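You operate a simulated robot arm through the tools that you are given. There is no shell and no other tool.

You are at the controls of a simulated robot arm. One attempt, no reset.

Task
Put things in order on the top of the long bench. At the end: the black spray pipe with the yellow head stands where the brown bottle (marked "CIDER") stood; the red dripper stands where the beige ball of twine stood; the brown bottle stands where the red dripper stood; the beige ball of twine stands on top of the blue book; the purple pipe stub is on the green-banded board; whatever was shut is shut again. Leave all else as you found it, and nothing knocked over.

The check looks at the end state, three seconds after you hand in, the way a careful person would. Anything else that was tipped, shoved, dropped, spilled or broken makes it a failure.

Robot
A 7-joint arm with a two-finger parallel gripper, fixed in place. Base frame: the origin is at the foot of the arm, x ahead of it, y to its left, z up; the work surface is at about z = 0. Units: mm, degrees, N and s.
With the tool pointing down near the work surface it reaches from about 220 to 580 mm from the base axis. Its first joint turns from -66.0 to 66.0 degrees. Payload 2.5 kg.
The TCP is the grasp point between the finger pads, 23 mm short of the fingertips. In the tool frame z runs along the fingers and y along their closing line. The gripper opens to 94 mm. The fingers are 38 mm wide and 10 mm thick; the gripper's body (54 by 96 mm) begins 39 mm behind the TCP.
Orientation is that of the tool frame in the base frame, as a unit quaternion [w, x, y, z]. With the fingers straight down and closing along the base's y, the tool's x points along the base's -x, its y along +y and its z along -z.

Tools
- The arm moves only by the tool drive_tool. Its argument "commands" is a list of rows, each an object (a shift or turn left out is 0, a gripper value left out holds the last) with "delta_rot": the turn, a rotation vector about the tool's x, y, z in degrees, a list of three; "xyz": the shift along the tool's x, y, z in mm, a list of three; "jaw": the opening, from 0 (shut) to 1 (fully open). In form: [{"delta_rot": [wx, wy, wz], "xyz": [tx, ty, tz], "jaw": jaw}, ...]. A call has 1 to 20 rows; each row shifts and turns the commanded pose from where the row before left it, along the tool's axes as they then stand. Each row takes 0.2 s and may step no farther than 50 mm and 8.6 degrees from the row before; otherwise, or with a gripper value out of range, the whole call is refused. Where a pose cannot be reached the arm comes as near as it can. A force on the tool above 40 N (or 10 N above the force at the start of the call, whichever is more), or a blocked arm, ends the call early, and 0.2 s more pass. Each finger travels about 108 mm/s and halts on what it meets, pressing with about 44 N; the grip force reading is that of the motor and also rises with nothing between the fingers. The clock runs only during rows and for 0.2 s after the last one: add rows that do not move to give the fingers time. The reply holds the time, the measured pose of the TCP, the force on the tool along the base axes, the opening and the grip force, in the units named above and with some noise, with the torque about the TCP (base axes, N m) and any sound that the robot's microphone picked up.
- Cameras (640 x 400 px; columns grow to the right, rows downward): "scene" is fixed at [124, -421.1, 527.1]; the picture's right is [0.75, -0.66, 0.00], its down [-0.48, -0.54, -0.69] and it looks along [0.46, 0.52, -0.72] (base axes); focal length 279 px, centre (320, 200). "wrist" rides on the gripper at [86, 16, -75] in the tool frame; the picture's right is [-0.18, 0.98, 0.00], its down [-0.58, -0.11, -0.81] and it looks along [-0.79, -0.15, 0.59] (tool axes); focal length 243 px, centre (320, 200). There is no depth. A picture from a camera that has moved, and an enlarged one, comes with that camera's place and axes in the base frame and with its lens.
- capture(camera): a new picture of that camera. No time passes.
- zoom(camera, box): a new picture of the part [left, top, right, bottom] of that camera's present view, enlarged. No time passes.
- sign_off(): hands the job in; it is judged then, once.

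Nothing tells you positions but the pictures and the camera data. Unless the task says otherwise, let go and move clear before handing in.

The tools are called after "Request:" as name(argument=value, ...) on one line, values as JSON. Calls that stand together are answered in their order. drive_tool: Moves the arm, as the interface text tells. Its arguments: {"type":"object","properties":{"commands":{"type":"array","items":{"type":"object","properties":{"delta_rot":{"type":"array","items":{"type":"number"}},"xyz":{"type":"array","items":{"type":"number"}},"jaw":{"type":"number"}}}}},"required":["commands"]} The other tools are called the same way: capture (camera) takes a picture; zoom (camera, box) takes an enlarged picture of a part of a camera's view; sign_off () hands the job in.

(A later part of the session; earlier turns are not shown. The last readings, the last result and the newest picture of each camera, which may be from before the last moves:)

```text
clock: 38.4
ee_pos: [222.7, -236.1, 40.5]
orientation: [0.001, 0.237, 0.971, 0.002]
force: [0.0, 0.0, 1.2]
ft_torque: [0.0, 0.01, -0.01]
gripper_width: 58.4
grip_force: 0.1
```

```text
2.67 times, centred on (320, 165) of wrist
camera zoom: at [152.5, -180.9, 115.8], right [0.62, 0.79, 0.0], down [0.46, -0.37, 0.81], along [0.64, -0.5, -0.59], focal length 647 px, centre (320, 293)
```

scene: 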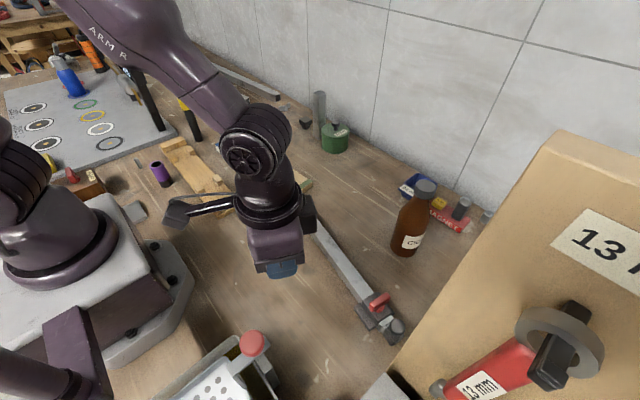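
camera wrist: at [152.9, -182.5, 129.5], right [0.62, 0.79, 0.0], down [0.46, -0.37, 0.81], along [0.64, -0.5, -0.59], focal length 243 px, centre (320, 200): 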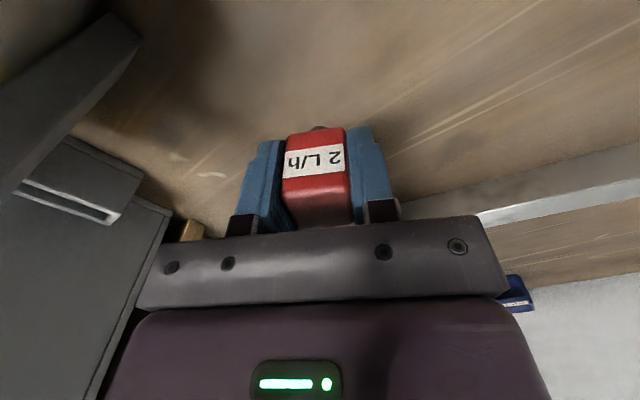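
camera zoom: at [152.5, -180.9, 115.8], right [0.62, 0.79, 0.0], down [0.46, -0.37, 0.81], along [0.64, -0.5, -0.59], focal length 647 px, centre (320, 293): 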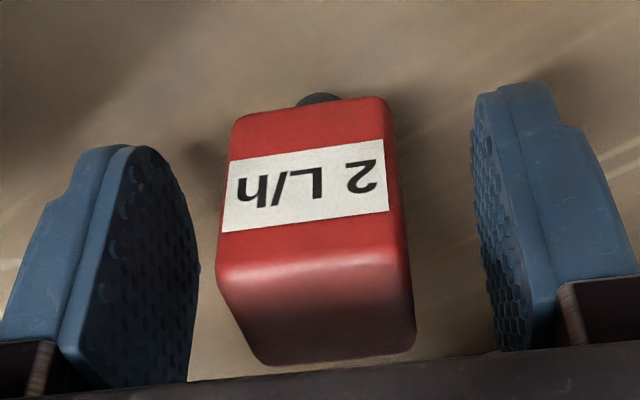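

The dripper stands on its own. Lifting clear.

Request:
drive_tool(commands=[{"xyz": [0, 0, -10]}, {"xyz": [0, 0, -20]}, {"xyz": [0, 0, -40]}, {"xyz": [0, 0, -45]}, {"xyz": [0, 0, -45]}, {"xyz": [0, 0, -45]}, {}, {}])

Request:
capture(camera="wrist")

Request:
capture(camera="scene")

```text
clock: 40.2
ee_pos: [215.7, -235.2, 245.7]
orientation: [0.001, 0.236, 0.972, 0.001]
force: [-0.1, 0.3, -0.1]
ft_torque: [0.0, 0.01, 0.02]
gripper_width: 58.1
grip_force: 0.1
```

```text
taken
camera wrist: at [147.1, -180.8, 321.1], right [0.62, 0.79, 0.0], down [0.46, -0.37, 0.81], along [0.64, -0.5, -0.59], focal length 243 px, centre (320, 200)
```

wrist: 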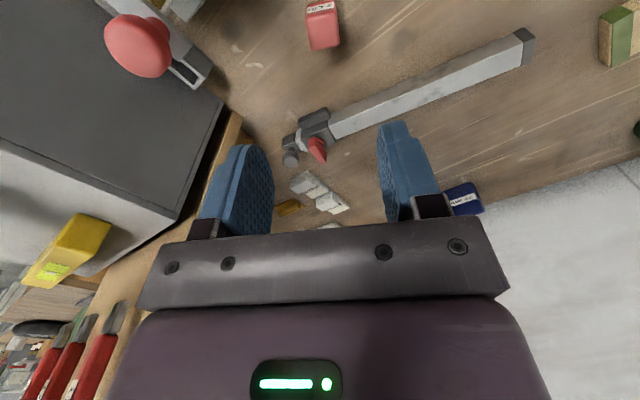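

```text
taken
```

scene: 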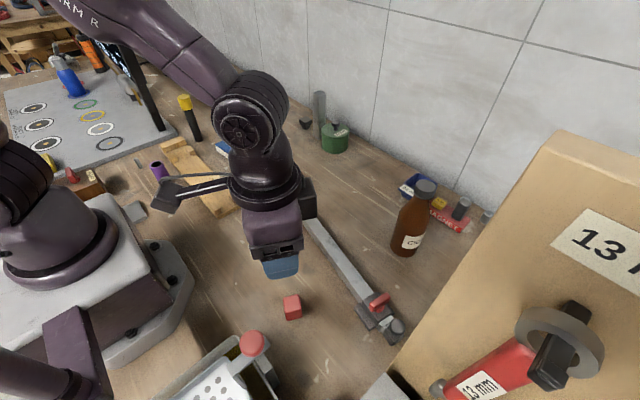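

Dripper placed where the twine was. Now moving to a higher vantage point facing the bottle to locate it precisely.

Request:
drive_tool(commands=[{"xyz": [-30.2, 25.5, -18.7], "jaw": 0.7}, {"xyz": [-30.2, 25.5, -18.7]}, {"xyz": [-30.2, 25.5, -18.7]}, {"xyz": [-30.2, 25.5, -18.7]}, {}, {}])

Request:
capture(camera="wrist")

Request:
zoom(camera="scene", box=[380, 160, 480, 270])

```text
clock: 41.6
ee_pos: [373.0, -197.3, 318.4]
orientation: [0.002, 0.237, 0.972, 0.002]
force: [-0.1, 0.2, -0.4]
ft_torque: [-0.04, -0.02, 0.01]
gripper_width: 65.8
grip_force: 0.0
```

```text
taken
camera wrist: at [303.5, -144.1, 393.9], right [0.62, 0.79, 0.0], down [0.46, -0.37, 0.81], along [0.64, -0.5, -0.59], focal length 243 px, centre (320, 200)
```

wrist: 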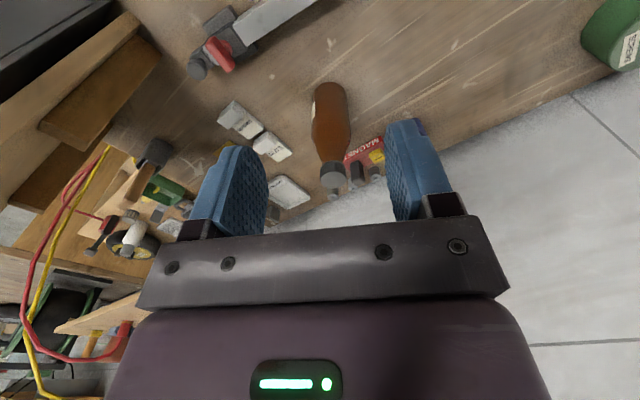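

```text
3.64 times, centred on (430, 215) of scene
camera zoom: at [124.0, -421.1, 527.1], right [0.75, -0.66, 0.0], down [-0.48, -0.54, -0.69], along [0.46, 0.52, -0.72], focal length 1015 px, centre (-80, 146)
```

zoom: 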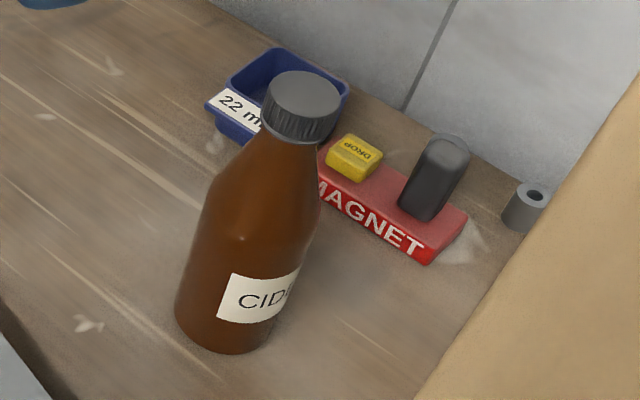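

Request:
zoom(camera="wrist", box=[260, 70, 400, 220])

Request:
zoom(camera="wrist", box=[0, 0, 260, 180])

```text
2.67 times, centred on (330, 145) of wrist
camera zoom: at [303.5, -144.1, 393.9], right [0.62, 0.79, 0.0], down [0.46, -0.37, 0.81], along [0.64, -0.5, -0.59], focal length 647 px, centre (293, 347)
```

zoom: 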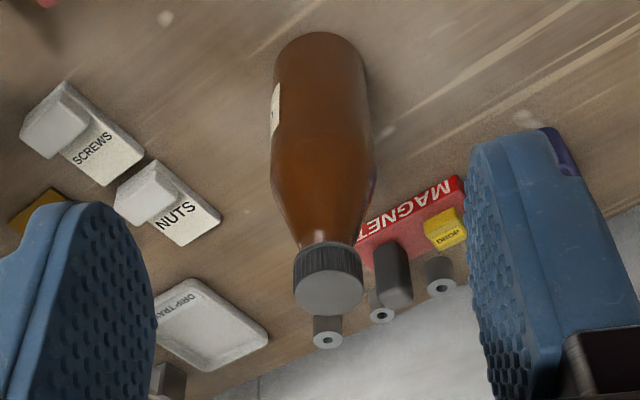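

```text
2.22 times, centred on (130, 90) of wrist
camera zoom: at [303.5, -144.1, 393.9], right [0.62, 0.79, 0.0], down [0.46, -0.37, 0.81], along [0.64, -0.5, -0.59], focal length 539 px, centre (742, 444)
```

zoom: 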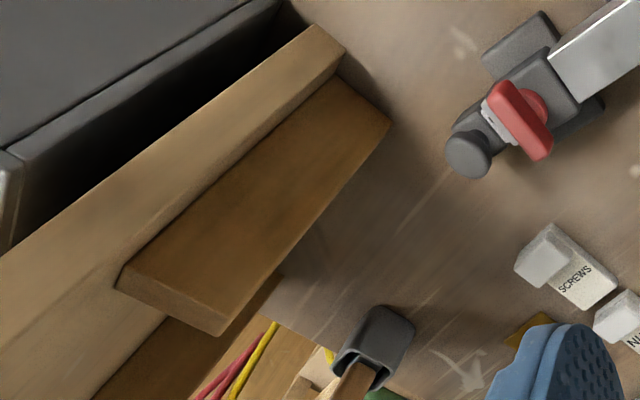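

The cap top triangulates to (499,-274.5,191), cap ≈35 mm wide. I'll grip it by the cap from above (TCP z≈182), first hovering above it.

Request:
drive_tool(commands=[{"xyz": [-36.9, -2.5, 15]}, {"xyz": [-36.9, -2.5, 15]}, {"xyz": [-36.9, -2.5, 15]}, {"xyz": [-36.9, -2.5, 15]}, {}, {}])

Request:
capture(camera="wrist")

Request:
zoom(camera="scene", box=[340, 90, 540, 270])

```text
clock: 43.0
ee_pos: [502.1, -273.8, 264.4]
orientation: [0.002, 0.237, 0.971, 0.001]
force: [-0.9, -0.4, -0.1]
ft_torque: [0.01, -0.01, -0.01]
gripper_width: 65.7
grip_force: 0.0
```

```text
taken
camera wrist: at [432.2, -220.7, 340.1], right [0.62, 0.79, 0.0], down [0.46, -0.37, 0.81], along [0.64, -0.5, -0.59], focal length 243 px, centre (320, 200)
```

wrist: 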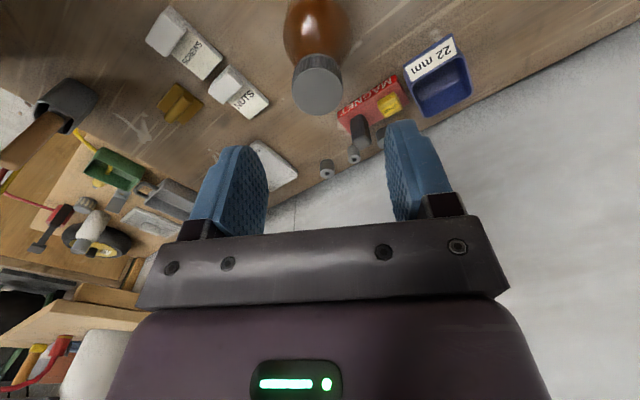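

```text
2.22 times, centred on (440, 180) of scene
camera zoom: at [124.0, -421.1, 527.1], right [0.75, -0.66, 0.0], down [-0.48, -0.54, -0.69], along [0.46, 0.52, -0.72], focal length 620 px, centre (53, 244)
```

zoom: 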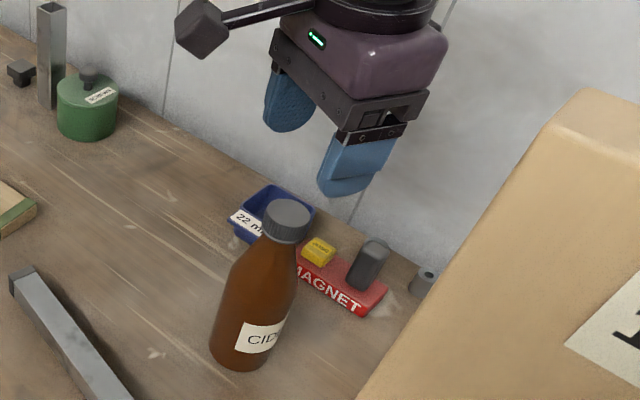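

Centred over the cap within 3 mm. Descending to z≈182.

Request:
drive_tool(commands=[{"xyz": [2.5, 0.5, 25]}, {"xyz": [0, 0, 20]}, {"xyz": [0, 0, 15]}, {}, {}])

Request:
capture(camera="wrist")

```text
clock: 44.2
ee_pos: [502.4, -273.8, 201.9]
orientation: [0.0, 0.237, 0.972, 0.001]
force: [-0.2, -0.2, 0.5]
ft_torque: [0.0, 0.0, -0.01]
gripper_width: 66.1
grip_force: 0.1
```

```text
taken
camera wrist: at [431.9, -219.7, 276.7], right [0.62, 0.79, 0.0], down [0.46, -0.37, 0.81], along [0.64, -0.5, -0.59], focal length 243 px, centre (320, 200)
```

wrist: 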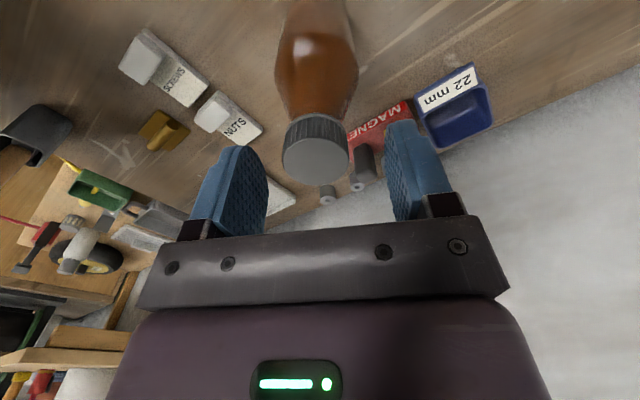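

Request:
drive_tool(commands=[{"xyz": [4, -0.5, 10]}, {"xyz": [0, 0, 9]}, {}, {}])

Request:
capture(camera="wrist")

Request:
zoom(camera="scene", box=[370, 120, 490, 270])

```text
clock: 45.2
ee_pos: [496.3, -271.6, 180.6]
orientation: [0.001, 0.237, 0.972, 0.001]
force: [0.1, 0.1, 0.2]
ft_torque: [0.0, 0.01, 0.02]
gripper_width: 66.0
grip_force: 0.0
```

```text
taken
camera wrist: at [427.3, -218.6, 257.0], right [0.62, 0.79, 0.0], down [0.46, -0.37, 0.81], along [0.64, -0.5, -0.59], focal length 243 px, centre (320, 200)
```

wrist: 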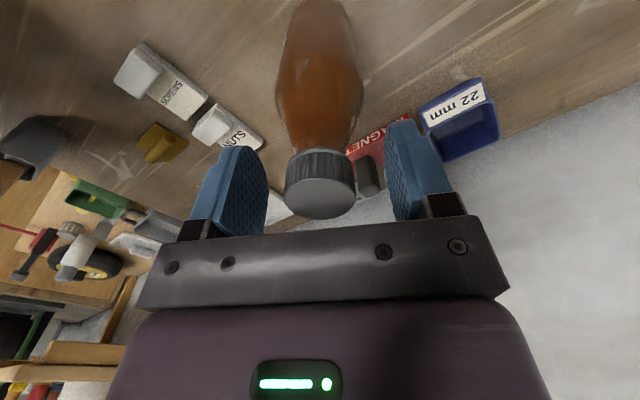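

```text
2.67 times, centred on (430, 195) of scene
camera zoom: at [124.0, -421.1, 527.1], right [0.75, -0.66, 0.0], down [-0.48, -0.54, -0.69], along [0.46, 0.52, -0.72], focal length 744 px, centre (27, 213)
```

zoom: 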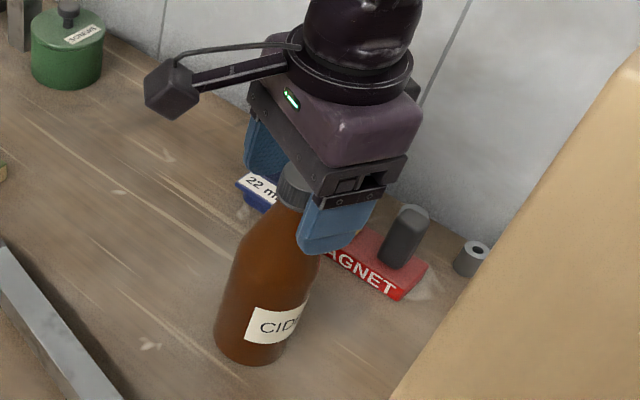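

The cap is centred on the TCP column. Closing slowly in steps.

Request:
drive_tool(commands=[{"jaw": 0.6}, {"jaw": 0.5}, {"jaw": 0.44}, {"jaw": 0.41}, {"jaw": 0.39}, {"jaw": 0.37}, {"jaw": 0.34}, {"jaw": 0.3}, {"jaw": 0.2}, {}, {}])

Request:
capture(camera="wrist")

Request:
zoom(camera="scene", box=[370, 120, 490, 270])

```text
clock: 47.6
ee_pos: [497.0, -272.1, 181.5]
orientation: [0.002, 0.237, 0.971, 0.001]
force: [-0.4, -0.4, -0.3]
ft_torque: [-0.11, 0.04, -0.02]
gripper_width: 33.2
grip_force: 44.0
```

```text
taken
camera wrist: at [427.3, -218.6, 257.0], right [0.62, 0.79, 0.0], down [0.46, -0.37, 0.81], along [0.64, -0.5, -0.59], focal length 243 px, centre (320, 200)
```

wrist: 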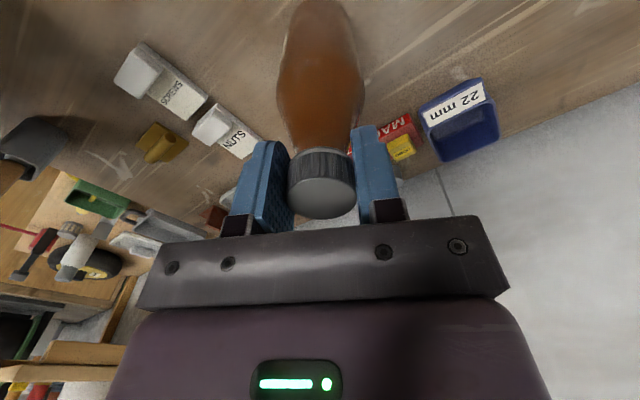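

```text
2.67 times, centred on (430, 195) of scene
camera zoom: at [124.0, -421.1, 527.1], right [0.75, -0.66, 0.0], down [-0.48, -0.54, -0.69], along [0.46, 0.52, -0.72], focal length 744 px, centre (27, 213)
```

zoom: 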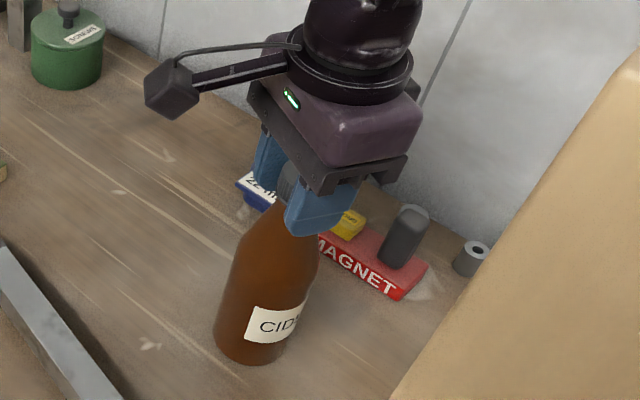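

Cap gripped at 33 mm. Lifting a bit to check the hold and the bottle's plumbness.

Request:
drive_tool(commands=[{"xyz": [0, 0, -5]}, {"xyz": [0, 0, -15]}, {"xyz": [0, 0, -20]}, {}, {}])

Request:
capture(camera="wrist")

Request:
zoom(camera="scene", box=[370, 120, 490, 270])

```text
clock: 48.8
ee_pos: [495.0, -271.9, 224.3]
orientation: [0.001, 0.237, 0.972, 0.002]
force: [0.1, -0.2, -3.2]
ft_torque: [0.0, 0.04, -0.05]
gripper_width: 33.0
grip_force: 44.1
```

```text
taken
camera wrist: at [426.5, -219.9, 298.5], right [0.62, 0.79, 0.0], down [0.46, -0.37, 0.81], along [0.64, -0.5, -0.59], focal length 243 px, centre (320, 200)
```

wrist: 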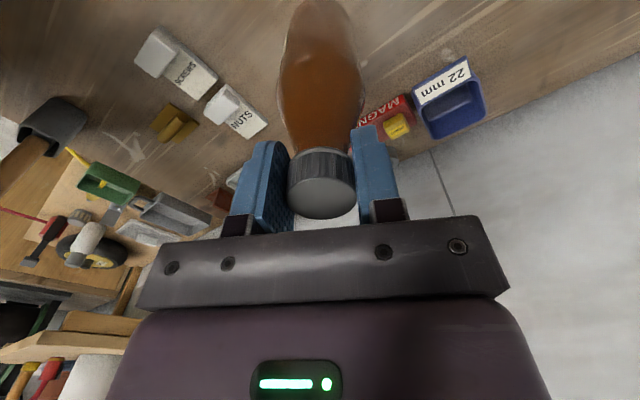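

```text
2.67 times, centred on (430, 195) of scene
camera zoom: at [124.0, -421.1, 527.1], right [0.75, -0.66, 0.0], down [-0.48, -0.54, -0.69], along [0.46, 0.52, -0.72], focal length 744 px, centre (27, 213)
```

zoom: 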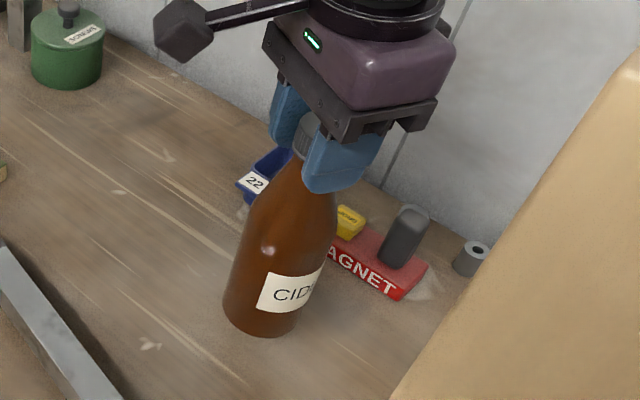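

Held plumb, weight ~3 N. Raising to clear everything and carrying it slowly to the dripper's old place (300,25).

Request:
drive_tool(commands=[{"xyz": [0, 0, -25]}, {"xyz": [0, 0, -30]}, {"xyz": [0, 0, -15]}, {"xyz": [26.1, 14.6, 0]}, {"xyz": [26.1, 14.6, 0]}, {"xyz": [26.1, 14.6, 0]}, {"xyz": [26.1, 14.6, 0]}, {"xyz": [26.1, 14.6, 0]}, {"xyz": [26.1, 14.6, 0]}, {"xyz": [26.1, 14.6, 0]}, {"xyz": [26.1, 14.6, 0]}, {"xyz": [26.1, 14.6, 0]}, {"xyz": [26.1, 14.6, 0]}, {"xyz": [26.1, 14.6, 0]}, {"xyz": [26.1, 14.6, 0]}, {}, {}])

Request:
capture(camera="wrist")

Request:
capture(camera="scene")

```text
clock: 52.4
ee_pos: [301.0, 28.5, 293.1]
orientation: [0.001, 0.237, 0.972, 0.002]
force: [-0.2, -0.1, -2.5]
ft_torque: [-0.01, 0.02, 0.01]
gripper_width: 32.8
grip_force: 43.9
```

```text
taken
camera wrist: at [230.5, 81.6, 368.4], right [0.62, 0.79, 0.0], down [0.46, -0.37, 0.81], along [0.64, -0.5, -0.59], focal length 243 px, centre (320, 200)
```

wrist: 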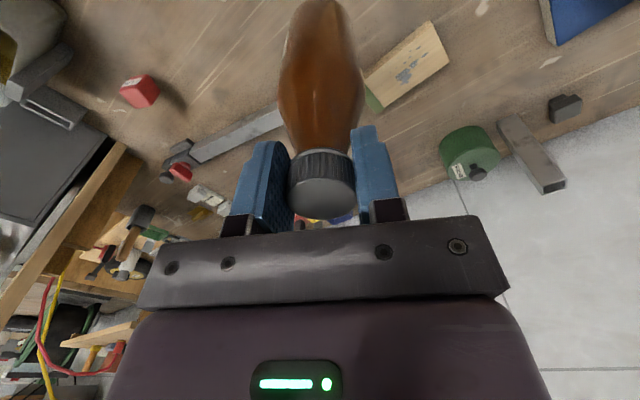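

```text
taken
```

scene: 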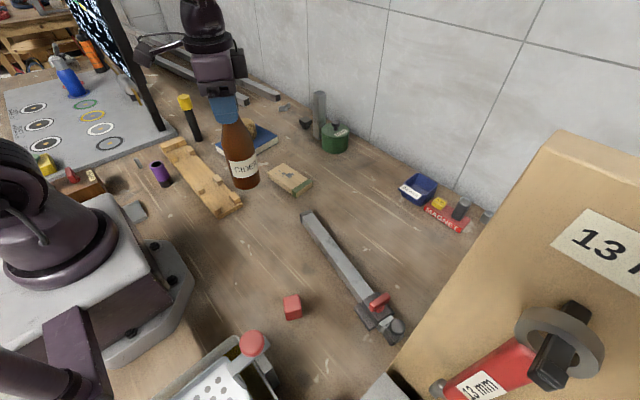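

Above the spot. Lowering to ~9 mm above bench.

Request:
drive_tool(commands=[{"xyz": [0, -2, 25]}, {"xyz": [0, 0, 30]}, {"xyz": [0, 0, 25]}, {"xyz": [0, 0, 20]}, {}, {}])

Request:
zoom(camera="scene", box=[190, 120, 310, 225])

Request:
capture(camera="wrist")

```text
clock: 53.8
ee_pos: [298.3, 25.6, 192.2]
orientation: [0.001, 0.237, 0.972, 0.001]
force: [-0.5, 0.6, -2.9]
ft_torque: [-0.01, 0.02, 0.02]
gripper_width: 33.1
grip_force: 43.9
```

```text
3.81 times, centred on (250, 172) of scene
camera zoom: at [124.0, -421.1, 527.1], right [0.75, -0.66, 0.0], down [-0.48, -0.54, -0.69], along [0.46, 0.52, -0.72], focal length 1063 px, centre (587, 305)
```

zoom: 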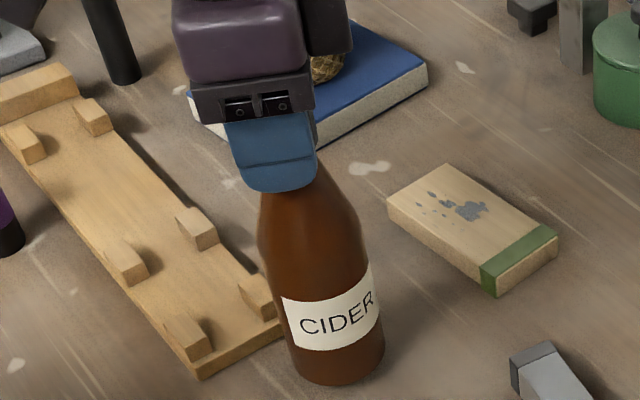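

```text
taken
camera wrist: at [229.1, 78.8, 267.2], right [0.62, 0.79, 0.0], down [0.46, -0.37, 0.81], along [0.64, -0.5, -0.59], focal length 243 px, centre (320, 200)
```

wrist: 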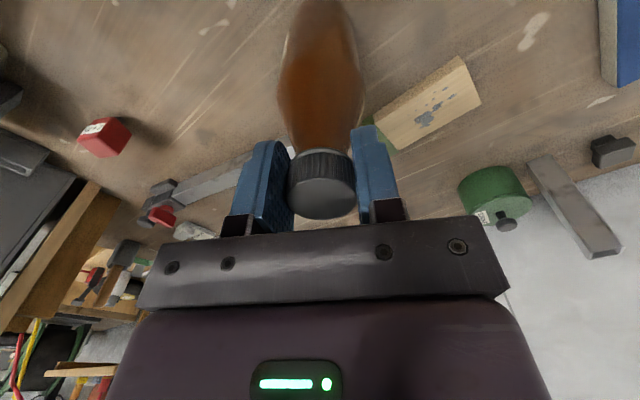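

Request:
drive_tool(commands=[{"xyz": [0, 0, 4]}, {"xyz": [0, 0, 3]}, {}, {}])

Request:
drive_tool(commands=[{"xyz": [0, 0, 1.5]}, {}, {}])

Request:
drive_tool(commands=[{"xyz": [0, 0, 1.2]}, {}, {}])

```text
clock: 54.8
ee_pos: [298.9, 24.8, 184.9]
orientation: [0.001, 0.237, 0.971, 0.001]
force: [0.8, -1.4, -3.9]
ft_torque: [0.03, 0.02, 0.01]
gripper_width: 33.0
grip_force: 44.3
```

```text
clock: 55.6
ee_pos: [299.2, 24.1, 183.1]
orientation: [0.001, 0.237, 0.972, 0.001]
force: [-0.9, 0.6, -2.7]
ft_torque: [0.0, 0.04, -0.03]
gripper_width: 32.7
grip_force: 43.9
```

```text
clock: 56.4
ee_pos: [298.5, 23.6, 181.8]
orientation: [0.001, 0.237, 0.972, 0.001]
force: [-1.4, -0.5, 1.1]
ft_torque: [-0.14, 0.25, -0.04]
gripper_width: 33.0
grip_force: 44.1
```

Request:
drive_tool(commands=[{"xyz": [0, 0, 0.7]}, {}, {}])

Request:
zoom(camera="scene", box=[190, 120, 310, 225])

```text
clock: 57.2
ee_pos: [297.6, 24.3, 182.6]
orientation: [0.002, 0.238, 0.971, 0.001]
force: [0.4, 0.3, 0.3]
ft_torque: [-0.04, -0.17, 0.0]
gripper_width: 32.8
grip_force: 44.2
```

```text
3.81 times, centred on (250, 172) of scene
camera zoom: at [124.0, -421.1, 527.1], right [0.75, -0.66, 0.0], down [-0.48, -0.54, -0.69], along [0.46, 0.52, -0.72], focal length 1063 px, centre (587, 305)
```

zoom: 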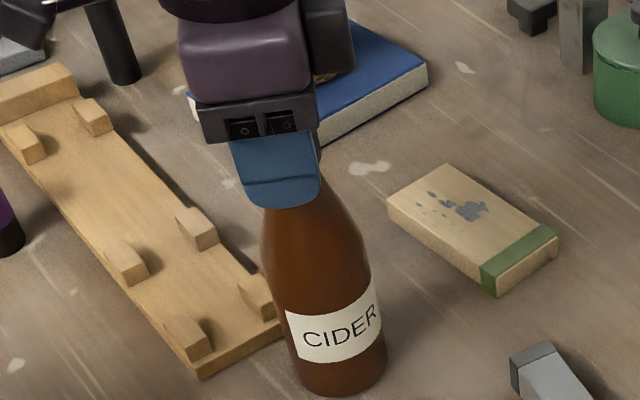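

The bench now carries the bottle's weight and it looks plumb. Releasing slowly.

Request:
drive_tool(commands=[{"xyz": [0, 0, 0.4]}, {}, {"jaw": 0.36}, {"jaw": 0.38}, {"jaw": 0.42}, {"jaw": 0.5}, {"jaw": 0.6}, {"jaw": 0.7}, {}, {}])

Request:
capture(camera="wrist")

Request:
zoom(camera="scene", box=[190, 120, 310, 225])

```text
clock: 59.4
ee_pos: [297.9, 25.3, 181.6]
orientation: [0.0, 0.237, 0.971, 0.002]
force: [-0.4, 0.8, 0.6]
ft_torque: [0.02, -0.02, 0.03]
gripper_width: 65.7
grip_force: 0.0
```

```text
taken
camera wrist: at [228.6, 78.3, 256.6], right [0.62, 0.79, 0.0], down [0.46, -0.37, 0.81], along [0.64, -0.5, -0.59], focal length 243 px, centre (320, 200)
```

wrist: 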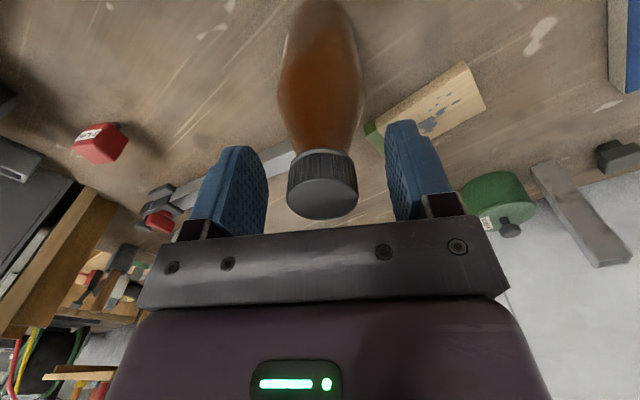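

```text
3.81 times, centred on (250, 172) of scene
camera zoom: at [124.0, -421.1, 527.1], right [0.75, -0.66, 0.0], down [-0.48, -0.54, -0.69], along [0.46, 0.52, -0.72], focal length 1063 px, centre (587, 305)
```

zoom: 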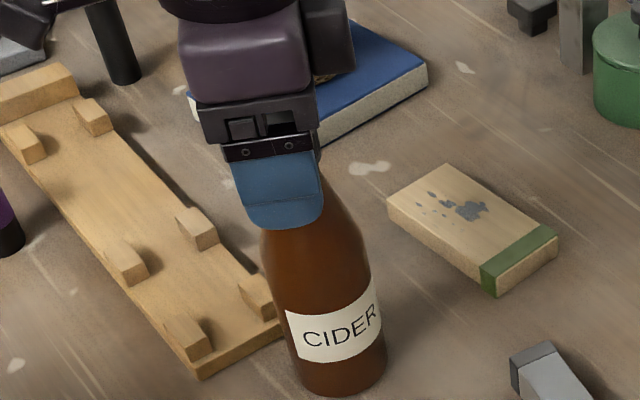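

The bottle stands in the dripper's old place. Lifting off and moving to look at the spray pipe.

Request:
drive_tool(commands=[{"xyz": [0, 0, -15]}, {"xyz": [0, 0, -25]}, {"xyz": [0, 0, -40]}, {"xyz": [0, 0, -40]}, {}])

Request:
capture(camera="scene")

Request:
zoom(camera="scene", box=[150, 80, 230, 160])

```text
clock: 60.6
ee_pos: [297.2, 24.8, 299.7]
orientation: [0.002, 0.237, 0.972, 0.002]
force: [0.4, -1.1, 0.0]
ft_torque: [0.01, -0.03, 0.05]
gripper_width: 65.8
grip_force: 0.0
```

```text
taken
```

scene: 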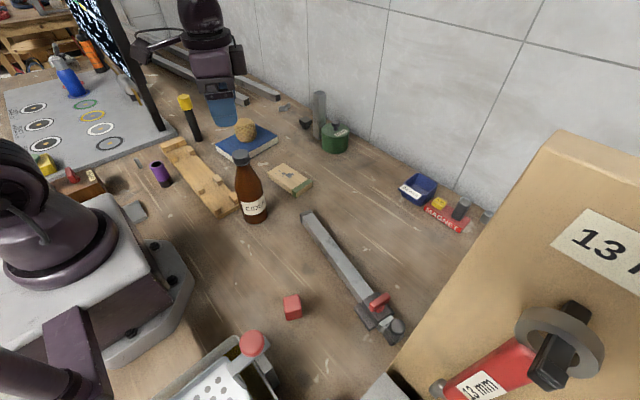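

```text
5.00 times, centred on (190, 120) of scene
camera zoom: at [124.0, -421.1, 527.1], right [0.75, -0.66, 0.0], down [-0.48, -0.54, -0.69], along [0.46, 0.52, -0.72], focal length 1396 px, centre (970, 600)
```

zoom: 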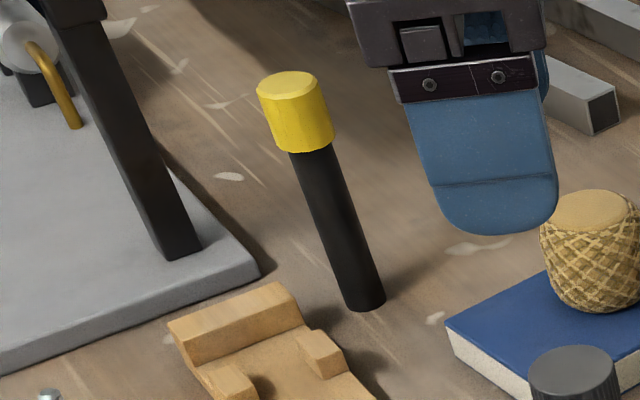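

Everything stands. The pipe is at about (342,433), 150 mm tall with a ~40 mm yellow head from z≈106–150. Rotating toward it and approaching at height.

Request:
drive_tool(commands=[{"delta_rot": [0, 0, -8.4]}, {"delta_rot": [0, 0, -8.4]}, {"delta_rot": [0, 0, -8.4]}, {"delta_rot": [0, 0, -8.4]}, {"delta_rot": [0, 0, -8.4]}, {"delta_rot": [0, 0, -8.4]}, {"delta_rot": [0, 0, -8.4]}, {"delta_rot": [0, 0, -8.4]}, {"xyz": [-29.7, 28.4, 0]}, {"xyz": [-29.7, 28.4, 0]}, {"xyz": [-29.7, 28.4, 0]}, {"xyz": [-29.7, 28.4, 0]}, {"xyz": [-29.7, 28.4, 0]}, {"xyz": [-29.7, 28.4, 0]}, {}, {}])

Request:
capture(camera="wrist")

Request:
capture(camera="scene")

```text
clock: 64.0
ee_pos: [328.0, 270.8, 300.5]
orientation: [0.002, -0.34, 0.94, 0.001]
force: [0.2, -0.2, 0.1]
ft_torque: [0.02, 0.0, -0.01]
gripper_width: 65.9
grip_force: 0.1
```

```text
taken
camera wrist: at [250.8, 227.9, 375.2], right [-0.49, 0.87, 0.0], down [0.51, 0.29, 0.81], along [0.71, 0.39, -0.59], focal length 243 px, centre (320, 200)
```

wrist: 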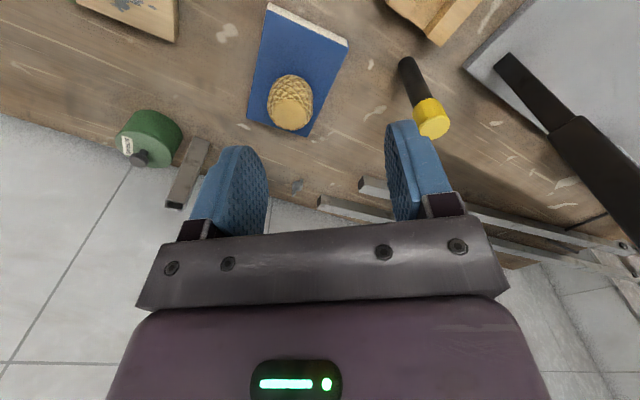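

```text
taken
```

scene: 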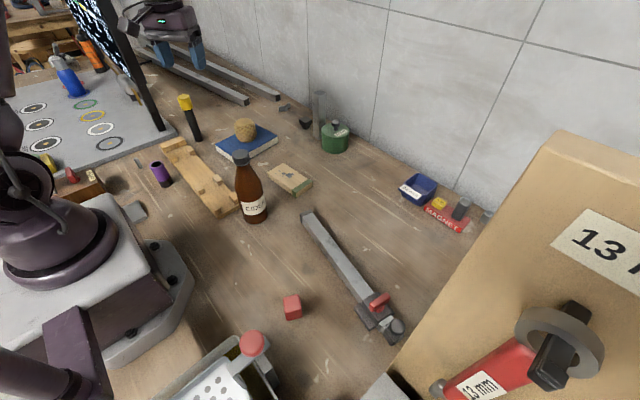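

Request:
zoom(camera="wrist", box=[370, 40, 480, 150])

```text
3.64 times, centred on (425, 95) of wrist
camera zoom: at [250.8, 227.9, 375.2], right [-0.49, 0.87, 0.0], down [0.51, 0.29, 0.81], along [0.71, 0.39, -0.59], focal length 882 px, centre (-62, 582)
```

zoom: 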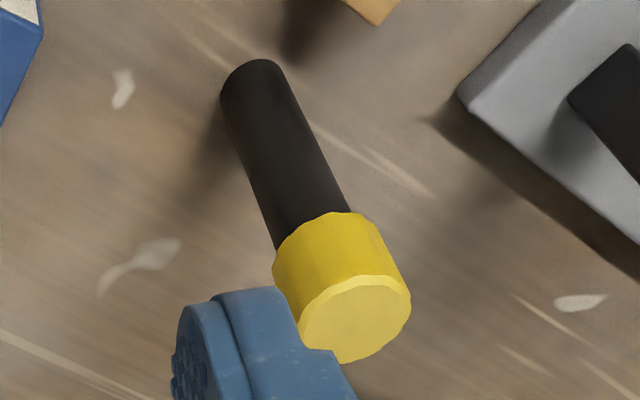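

Request:
drive_tool(commands=[{"xyz": [-27, 27.7, 15]}, {"xyz": [-27, 27.7, 20]}, {"xyz": [-27, 27.7, 20]}, {"xyz": [-27, 27.7, 20]}, {}, {}])

Request:
capture(camera="wrist")

Request:
zoom(camera="scene", box=[100, 20, 260, 160])

```text
clock: 65.4
ee_pos: [337.7, 422.6, 229.3]
orientation: [0.002, -0.34, 0.94, 0.0]
force: [0.3, -0.3, -0.8]
ft_torque: [0.04, -0.01, -0.01]
gripper_width: 65.5
grip_force: 0.1
```

```text
taken
camera wrist: at [261.3, 379.0, 304.1], right [-0.49, 0.87, 0.0], down [0.51, 0.29, 0.81], along [0.71, 0.39, -0.59], focal length 243 px, centre (320, 200)
```

wrist: 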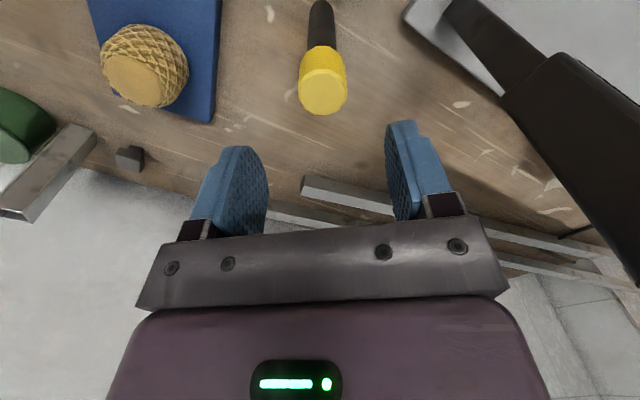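

```text
2.86 times, centred on (180, 90) of scene
camera zoom: at [124.0, -421.1, 527.1], right [0.75, -0.66, 0.0], down [-0.48, -0.54, -0.69], along [0.46, 0.52, -0.72], focal length 797 px, centre (720, 514)
```

zoom: 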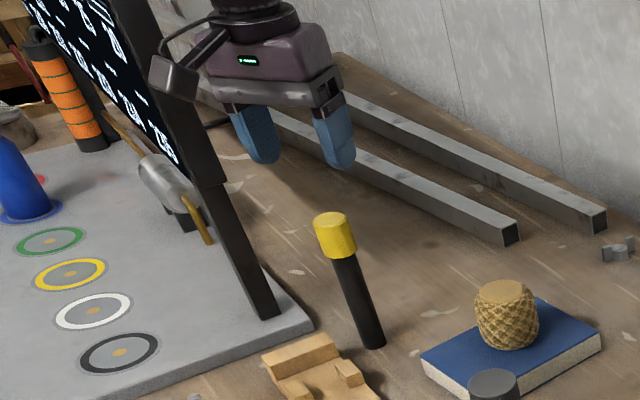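

The pipe head is at (337,423), right under the TCP. Descending toward the head.

Request:
drive_tool(commands=[{"xyz": [0, 1, 25]}, {"xyz": [0, 0, 25]}, {"xyz": [0, 0, 20]}, {}, {}])

Request:
capture(camera="wrist")

```text
clock: 66.6
ee_pos: [337.9, 421.6, 158.4]
orientation: [0.002, -0.34, 0.94, 0.0]
force: [0.0, -0.5, -0.9]
ft_torque: [-0.01, 0.02, 0.02]
gripper_width: 65.7
grip_force: 0.1
```

```text
taken
camera wrist: at [260.8, 378.8, 233.1], right [-0.49, 0.87, 0.0], down [0.51, 0.29, 0.81], along [0.71, 0.39, -0.59], focal length 243 px, centre (320, 200)
```

wrist: 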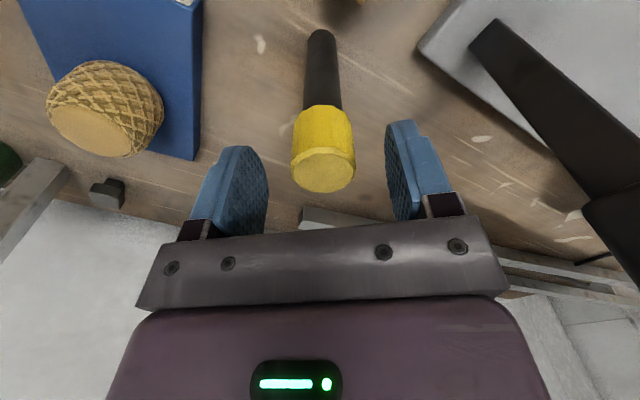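

Request:
drive_tool(commands=[{"xyz": [-0.9, 1.5, 12]}, {"xyz": [0, 0, 12]}, {"xyz": [0, 0, 6]}, {}, {}])

Request:
capture(camera="wrist")

Request:
zoom(camera="scene", box=[130, 60, 230, 160])

```text
clock: 67.8
ee_pos: [337.3, 425.7, 127.3]
orientation: [0.002, -0.341, 0.94, 0.002]
force: [0.1, -0.7, -1.2]
ft_torque: [-0.01, 0.01, 0.02]
gripper_width: 65.7
grip_force: 0.1
```

```text
taken
camera wrist: at [260.0, 382.3, 202.8], right [-0.49, 0.87, 0.0], down [0.51, 0.29, 0.81], along [0.71, 0.39, -0.59], focal length 243 px, centre (320, 200)
```

wrist: 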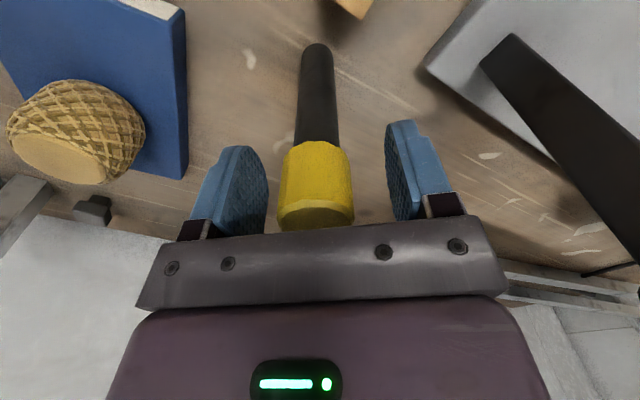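

```text
4.00 times, centred on (180, 110) of scene
camera zoom: at [124.0, -421.1, 527.1], right [0.75, -0.66, 0.0], down [-0.48, -0.54, -0.69], along [0.46, 0.52, -0.72], focal length 1116 px, centre (880, 560)
```

zoom: 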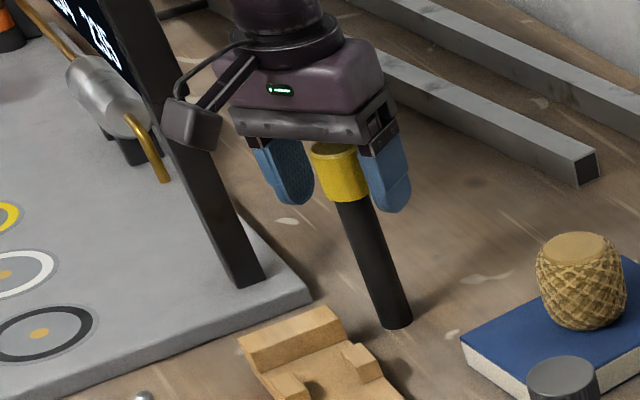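

Head between the fingers; shifting 2 mm to centre, then closing slowly.

Request:
drive_tool(commands=[{"xyz": [0, -2, 0]}, {"jaw": 0.6}, {"jaw": 0.52}, {"jaw": 0.48}, {"jaw": 0.45}, {"jaw": 0.43}, {"jaw": 0.41}, {"jaw": 0.39}, {"jaw": 0.36}, {"jaw": 0.3}, {"jaw": 0.2}, {}])

Request:
capture(camera="wrist")

Request:
zoom(camera="scene", box=[130, 60, 230, 160])

```text
clock: 70.4
ee_pos: [339.4, 424.6, 127.3]
orientation: [0.002, -0.341, 0.94, 0.001]
force: [-0.4, -0.4, -0.1]
ft_torque: [0.08, 0.05, 0.02]
gripper_width: 32.3
grip_force: 44.4
```

```text
taken
camera wrist: at [261.5, 380.8, 202.7], right [-0.49, 0.87, 0.0], down [0.51, 0.29, 0.81], along [0.71, 0.39, -0.59], focal length 243 px, centre (320, 200)
```

wrist: 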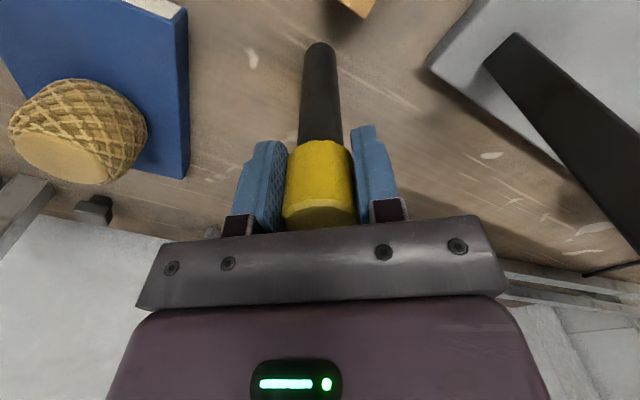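

```text
4.00 times, centred on (180, 110) of scene
camera zoom: at [124.0, -421.1, 527.1], right [0.75, -0.66, 0.0], down [-0.48, -0.54, -0.69], along [0.46, 0.52, -0.72], focal length 1116 px, centre (880, 560)
```

zoom: 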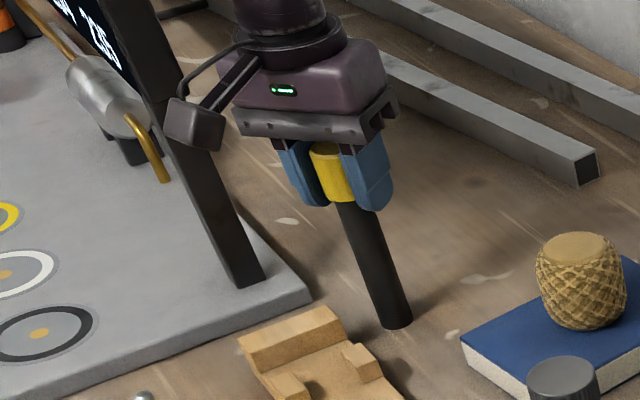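

Gripped (32 mm). Lifting a little and checking plumbness.

Request:
drive_tool(commands=[{"xyz": [0, 0, -4]}, {"xyz": [0, 0, -15]}, {"xyz": [0, 0, -25]}, {"xyz": [0, 0, -30]}, {}, {}])

Request:
capture(camera="wrist")

Request:
zoom(camera="scene", box=[130, 40, 230, 140])

```text
clock: 71.8
ee_pos: [339.5, 425.2, 201.0]
orientation: [0.002, -0.341, 0.94, 0.0]
force: [0.2, -0.7, -1.3]
ft_torque: [-0.01, 0.0, -0.01]
gripper_width: 32.0
grip_force: 43.5
```

```text
taken
camera wrist: at [262.1, 382.3, 277.2], right [-0.49, 0.87, 0.0], down [0.51, 0.29, 0.81], along [0.71, 0.39, -0.59], focal length 243 px, centre (320, 200)
```

wrist: 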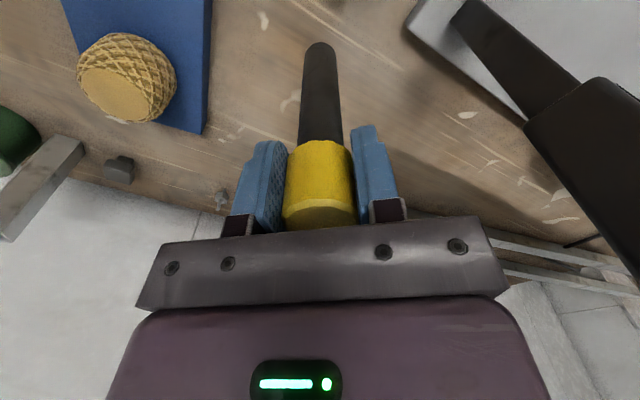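

```text
4.00 times, centred on (180, 90) of scene
camera zoom: at [124.0, -421.1, 527.1], right [0.75, -0.66, 0.0], down [-0.48, -0.54, -0.69], along [0.46, 0.52, -0.72], focal length 1116 px, centre (880, 640)
```

zoom: 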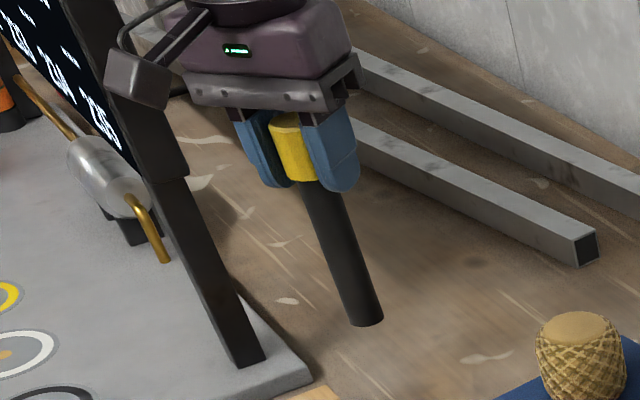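

The pipe hangs plumb. Raising and carrying it toward the middle of the bench at a safe height.

Request:
drive_tool(commands=[{"xyz": [0, 0, -40]}, {"xyz": [0, 0, -45]}, {"xyz": [17.3, -38.5, 0]}, {"xyz": [17.3, -38.5, 0]}, {"xyz": [17.3, -38.5, 0]}, {"xyz": [17.3, -38.5, 0]}, {"xyz": [17.3, -38.5, 0]}, {"xyz": [17.3, -38.5, 0]}, {"xyz": [17.3, -38.5, 0]}, {"xyz": [17.3, -38.5, 0]}, {"delta_rot": [0, 0, 8.5]}, {"delta_rot": [0, 0, 8.5]}, {"delta_rot": [0, 0, 8.5]}, {"delta_rot": [0, 0, 8.5]}, {"delta_rot": [0, 0, 8.5]}, {"delta_rot": [0, 0, 8.5]}, {"delta_rot": [0, 0, 8.5]}, {"delta_rot": [0, 0, 8.5]}, {}])

Request:
capture(camera="wrist")

Request:
capture(camera="scene")

```text
clock: 75.8
ee_pos: [429.0, 97.6, 285.1]
orientation: [0.001, 0.245, 0.97, 0.001]
force: [0.6, -0.8, -0.3]
ft_torque: [0.01, 0.02, 0.0]
gripper_width: 32.5
grip_force: 43.5
```

```text
taken
camera wrist: at [360.0, 154.3, 361.5], right [0.63, 0.78, 0.0], down [0.46, -0.37, 0.81], along [0.63, -0.51, -0.59], focal length 243 px, centre (320, 200)
```

wrist: 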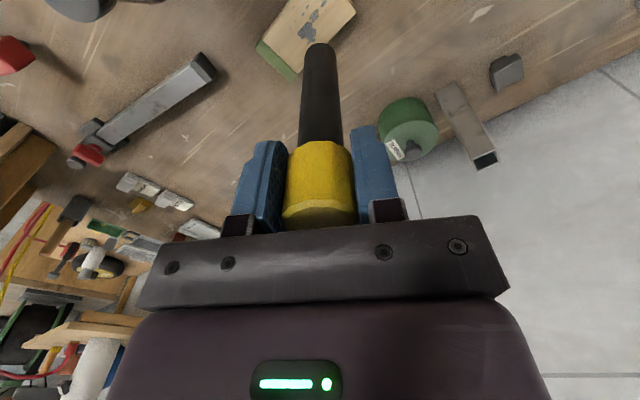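

```text
taken
```

scene: 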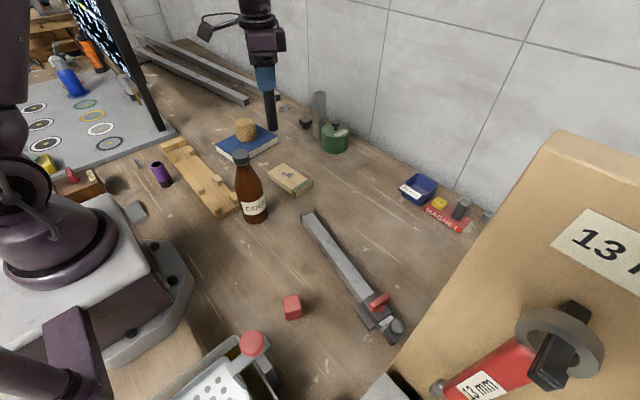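

Request:
drive_tool(commands=[{"xyz": [-24.4, -29.5, 0]}, {"xyz": [-24.4, -29.5, 0]}, {"xyz": [-24.4, -29.5, 0]}, {"xyz": [-24.4, -29.5, 0]}, {"xyz": [-24.4, -29.5, 0]}, {"xyz": [-24.4, -29.5, 0]}, {"xyz": [-24.4, -29.5, 0]}, {"xyz": [-24.4, -29.5, 0]}, {"xyz": [-24.4, -29.5, 0]}, {"xyz": [-24.4, -29.5, 0]}, {}, {}])

Request:
capture(camera="wrist")

Request:
capture(camera="scene")

```text
clock: 78.4
ee_pos: [506.7, -274.8, 285.5]
orientation: [0.001, 0.244, 0.97, 0.001]
force: [-1.5, 0.7, -0.3]
ft_torque: [-0.01, 0.01, 0.0]
gripper_width: 32.2
grip_force: 44.4
```

```text
taken
camera wrist: at [437.8, -220.5, 360.9], right [0.63, 0.78, 0.0], down [0.46, -0.37, 0.81], along [0.63, -0.5, -0.59], focal length 243 px, centre (320, 200)
```

wrist: 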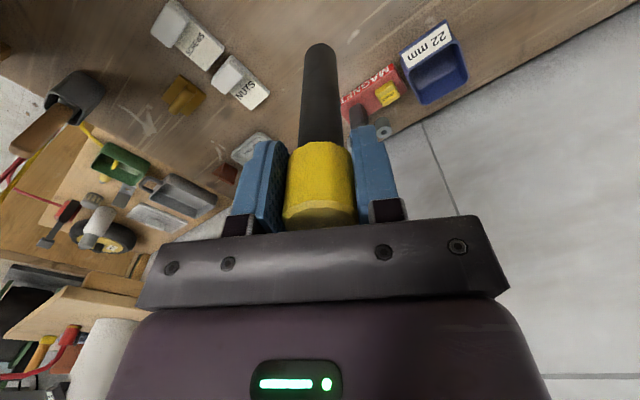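

```text
taken
```

scene: 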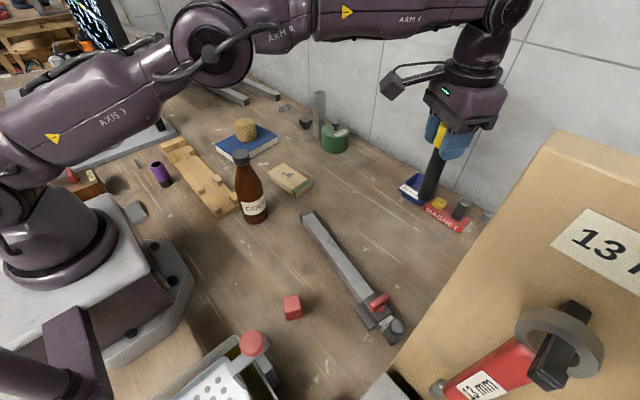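

Over the bottle's old spot. Small correction and lowering.

Request:
drive_tool(commands=[{"xyz": [2.2, -2.2, 25]}, {"xyz": [0, 0, 35]}, {"xyz": [0, 0, 35]}, {"xyz": [0, 0, 25]}, {"xyz": [0, 0, 15]}, {}, {}])

Request:
capture(camera="wrist")

Request:
zoom(camera="scene", box=[370, 120, 490, 270])

```text
clock: 80.0
ee_pos: [502.4, -276.2, 152.8]
orientation: [0.001, 0.245, 0.97, 0.001]
force: [0.4, -0.3, -0.8]
ft_torque: [0.02, 0.03, -0.01]
gripper_width: 32.4
grip_force: 44.0
```

```text
taken
camera wrist: at [433.1, -221.4, 227.5], right [0.63, 0.78, 0.0], down [0.46, -0.37, 0.81], along [0.63, -0.5, -0.59], focal length 243 px, centre (320, 200)
```

wrist: 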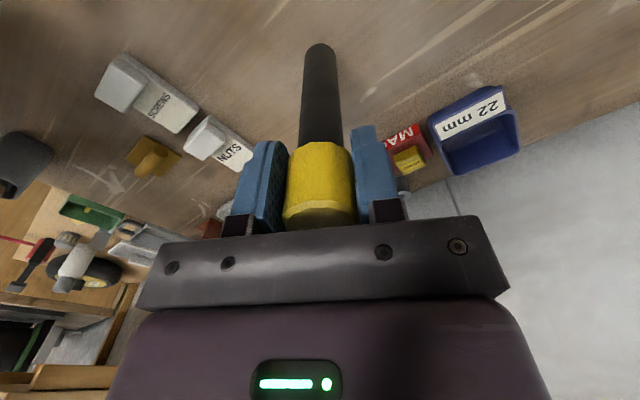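

```text
2.67 times, centred on (430, 195) of scene
camera zoom: at [124.0, -421.1, 527.1], right [0.75, -0.66, 0.0], down [-0.48, -0.54, -0.69], along [0.46, 0.52, -0.72], focal length 744 px, centre (27, 213)
```

zoom: 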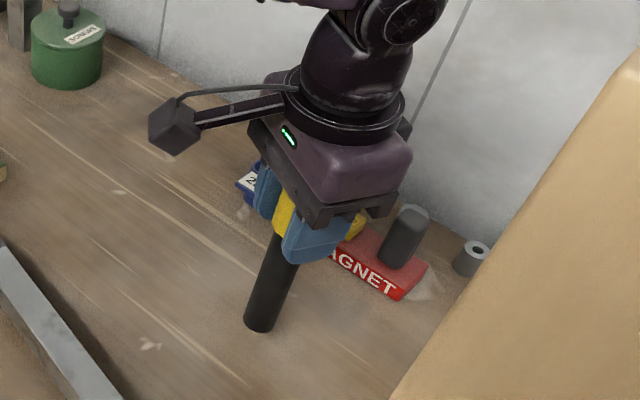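

Request:
drive_tool(commands=[{"xyz": [-1, 0, 12]}, {"xyz": [0, 0, 7]}, {"xyz": [0, 0, 2]}, {}, {}])

Request:
drive_tool(commands=[{"xyz": [0, 0, 1.5]}, {}, {}])

Request:
drive_tool(commands=[{"xyz": [0, 0, 1.2]}, {}, {}])

```text
clock: 81.2
ee_pos: [503.4, -276.8, 129.9]
orientation: [0.001, 0.243, 0.97, 0.001]
force: [-0.2, -0.1, -0.4]
ft_torque: [-0.05, -0.01, 0.01]
gripper_width: 32.2
grip_force: 44.1
```

```text
clock: 82.0
ee_pos: [501.9, -276.6, 129.6]
orientation: [0.001, 0.244, 0.97, 0.002]
force: [-0.4, -0.3, -0.5]
ft_torque: [-0.02, -0.01, 0.01]
gripper_width: 32.4
grip_force: 43.7
```

```text
clock: 82.8
ee_pos: [503.0, -276.0, 127.5]
orientation: [0.002, 0.243, 0.97, 0.001]
force: [-0.7, 0.1, 1.4]
ft_torque: [-0.02, 0.05, -0.01]
gripper_width: 32.2
grip_force: 44.1
```

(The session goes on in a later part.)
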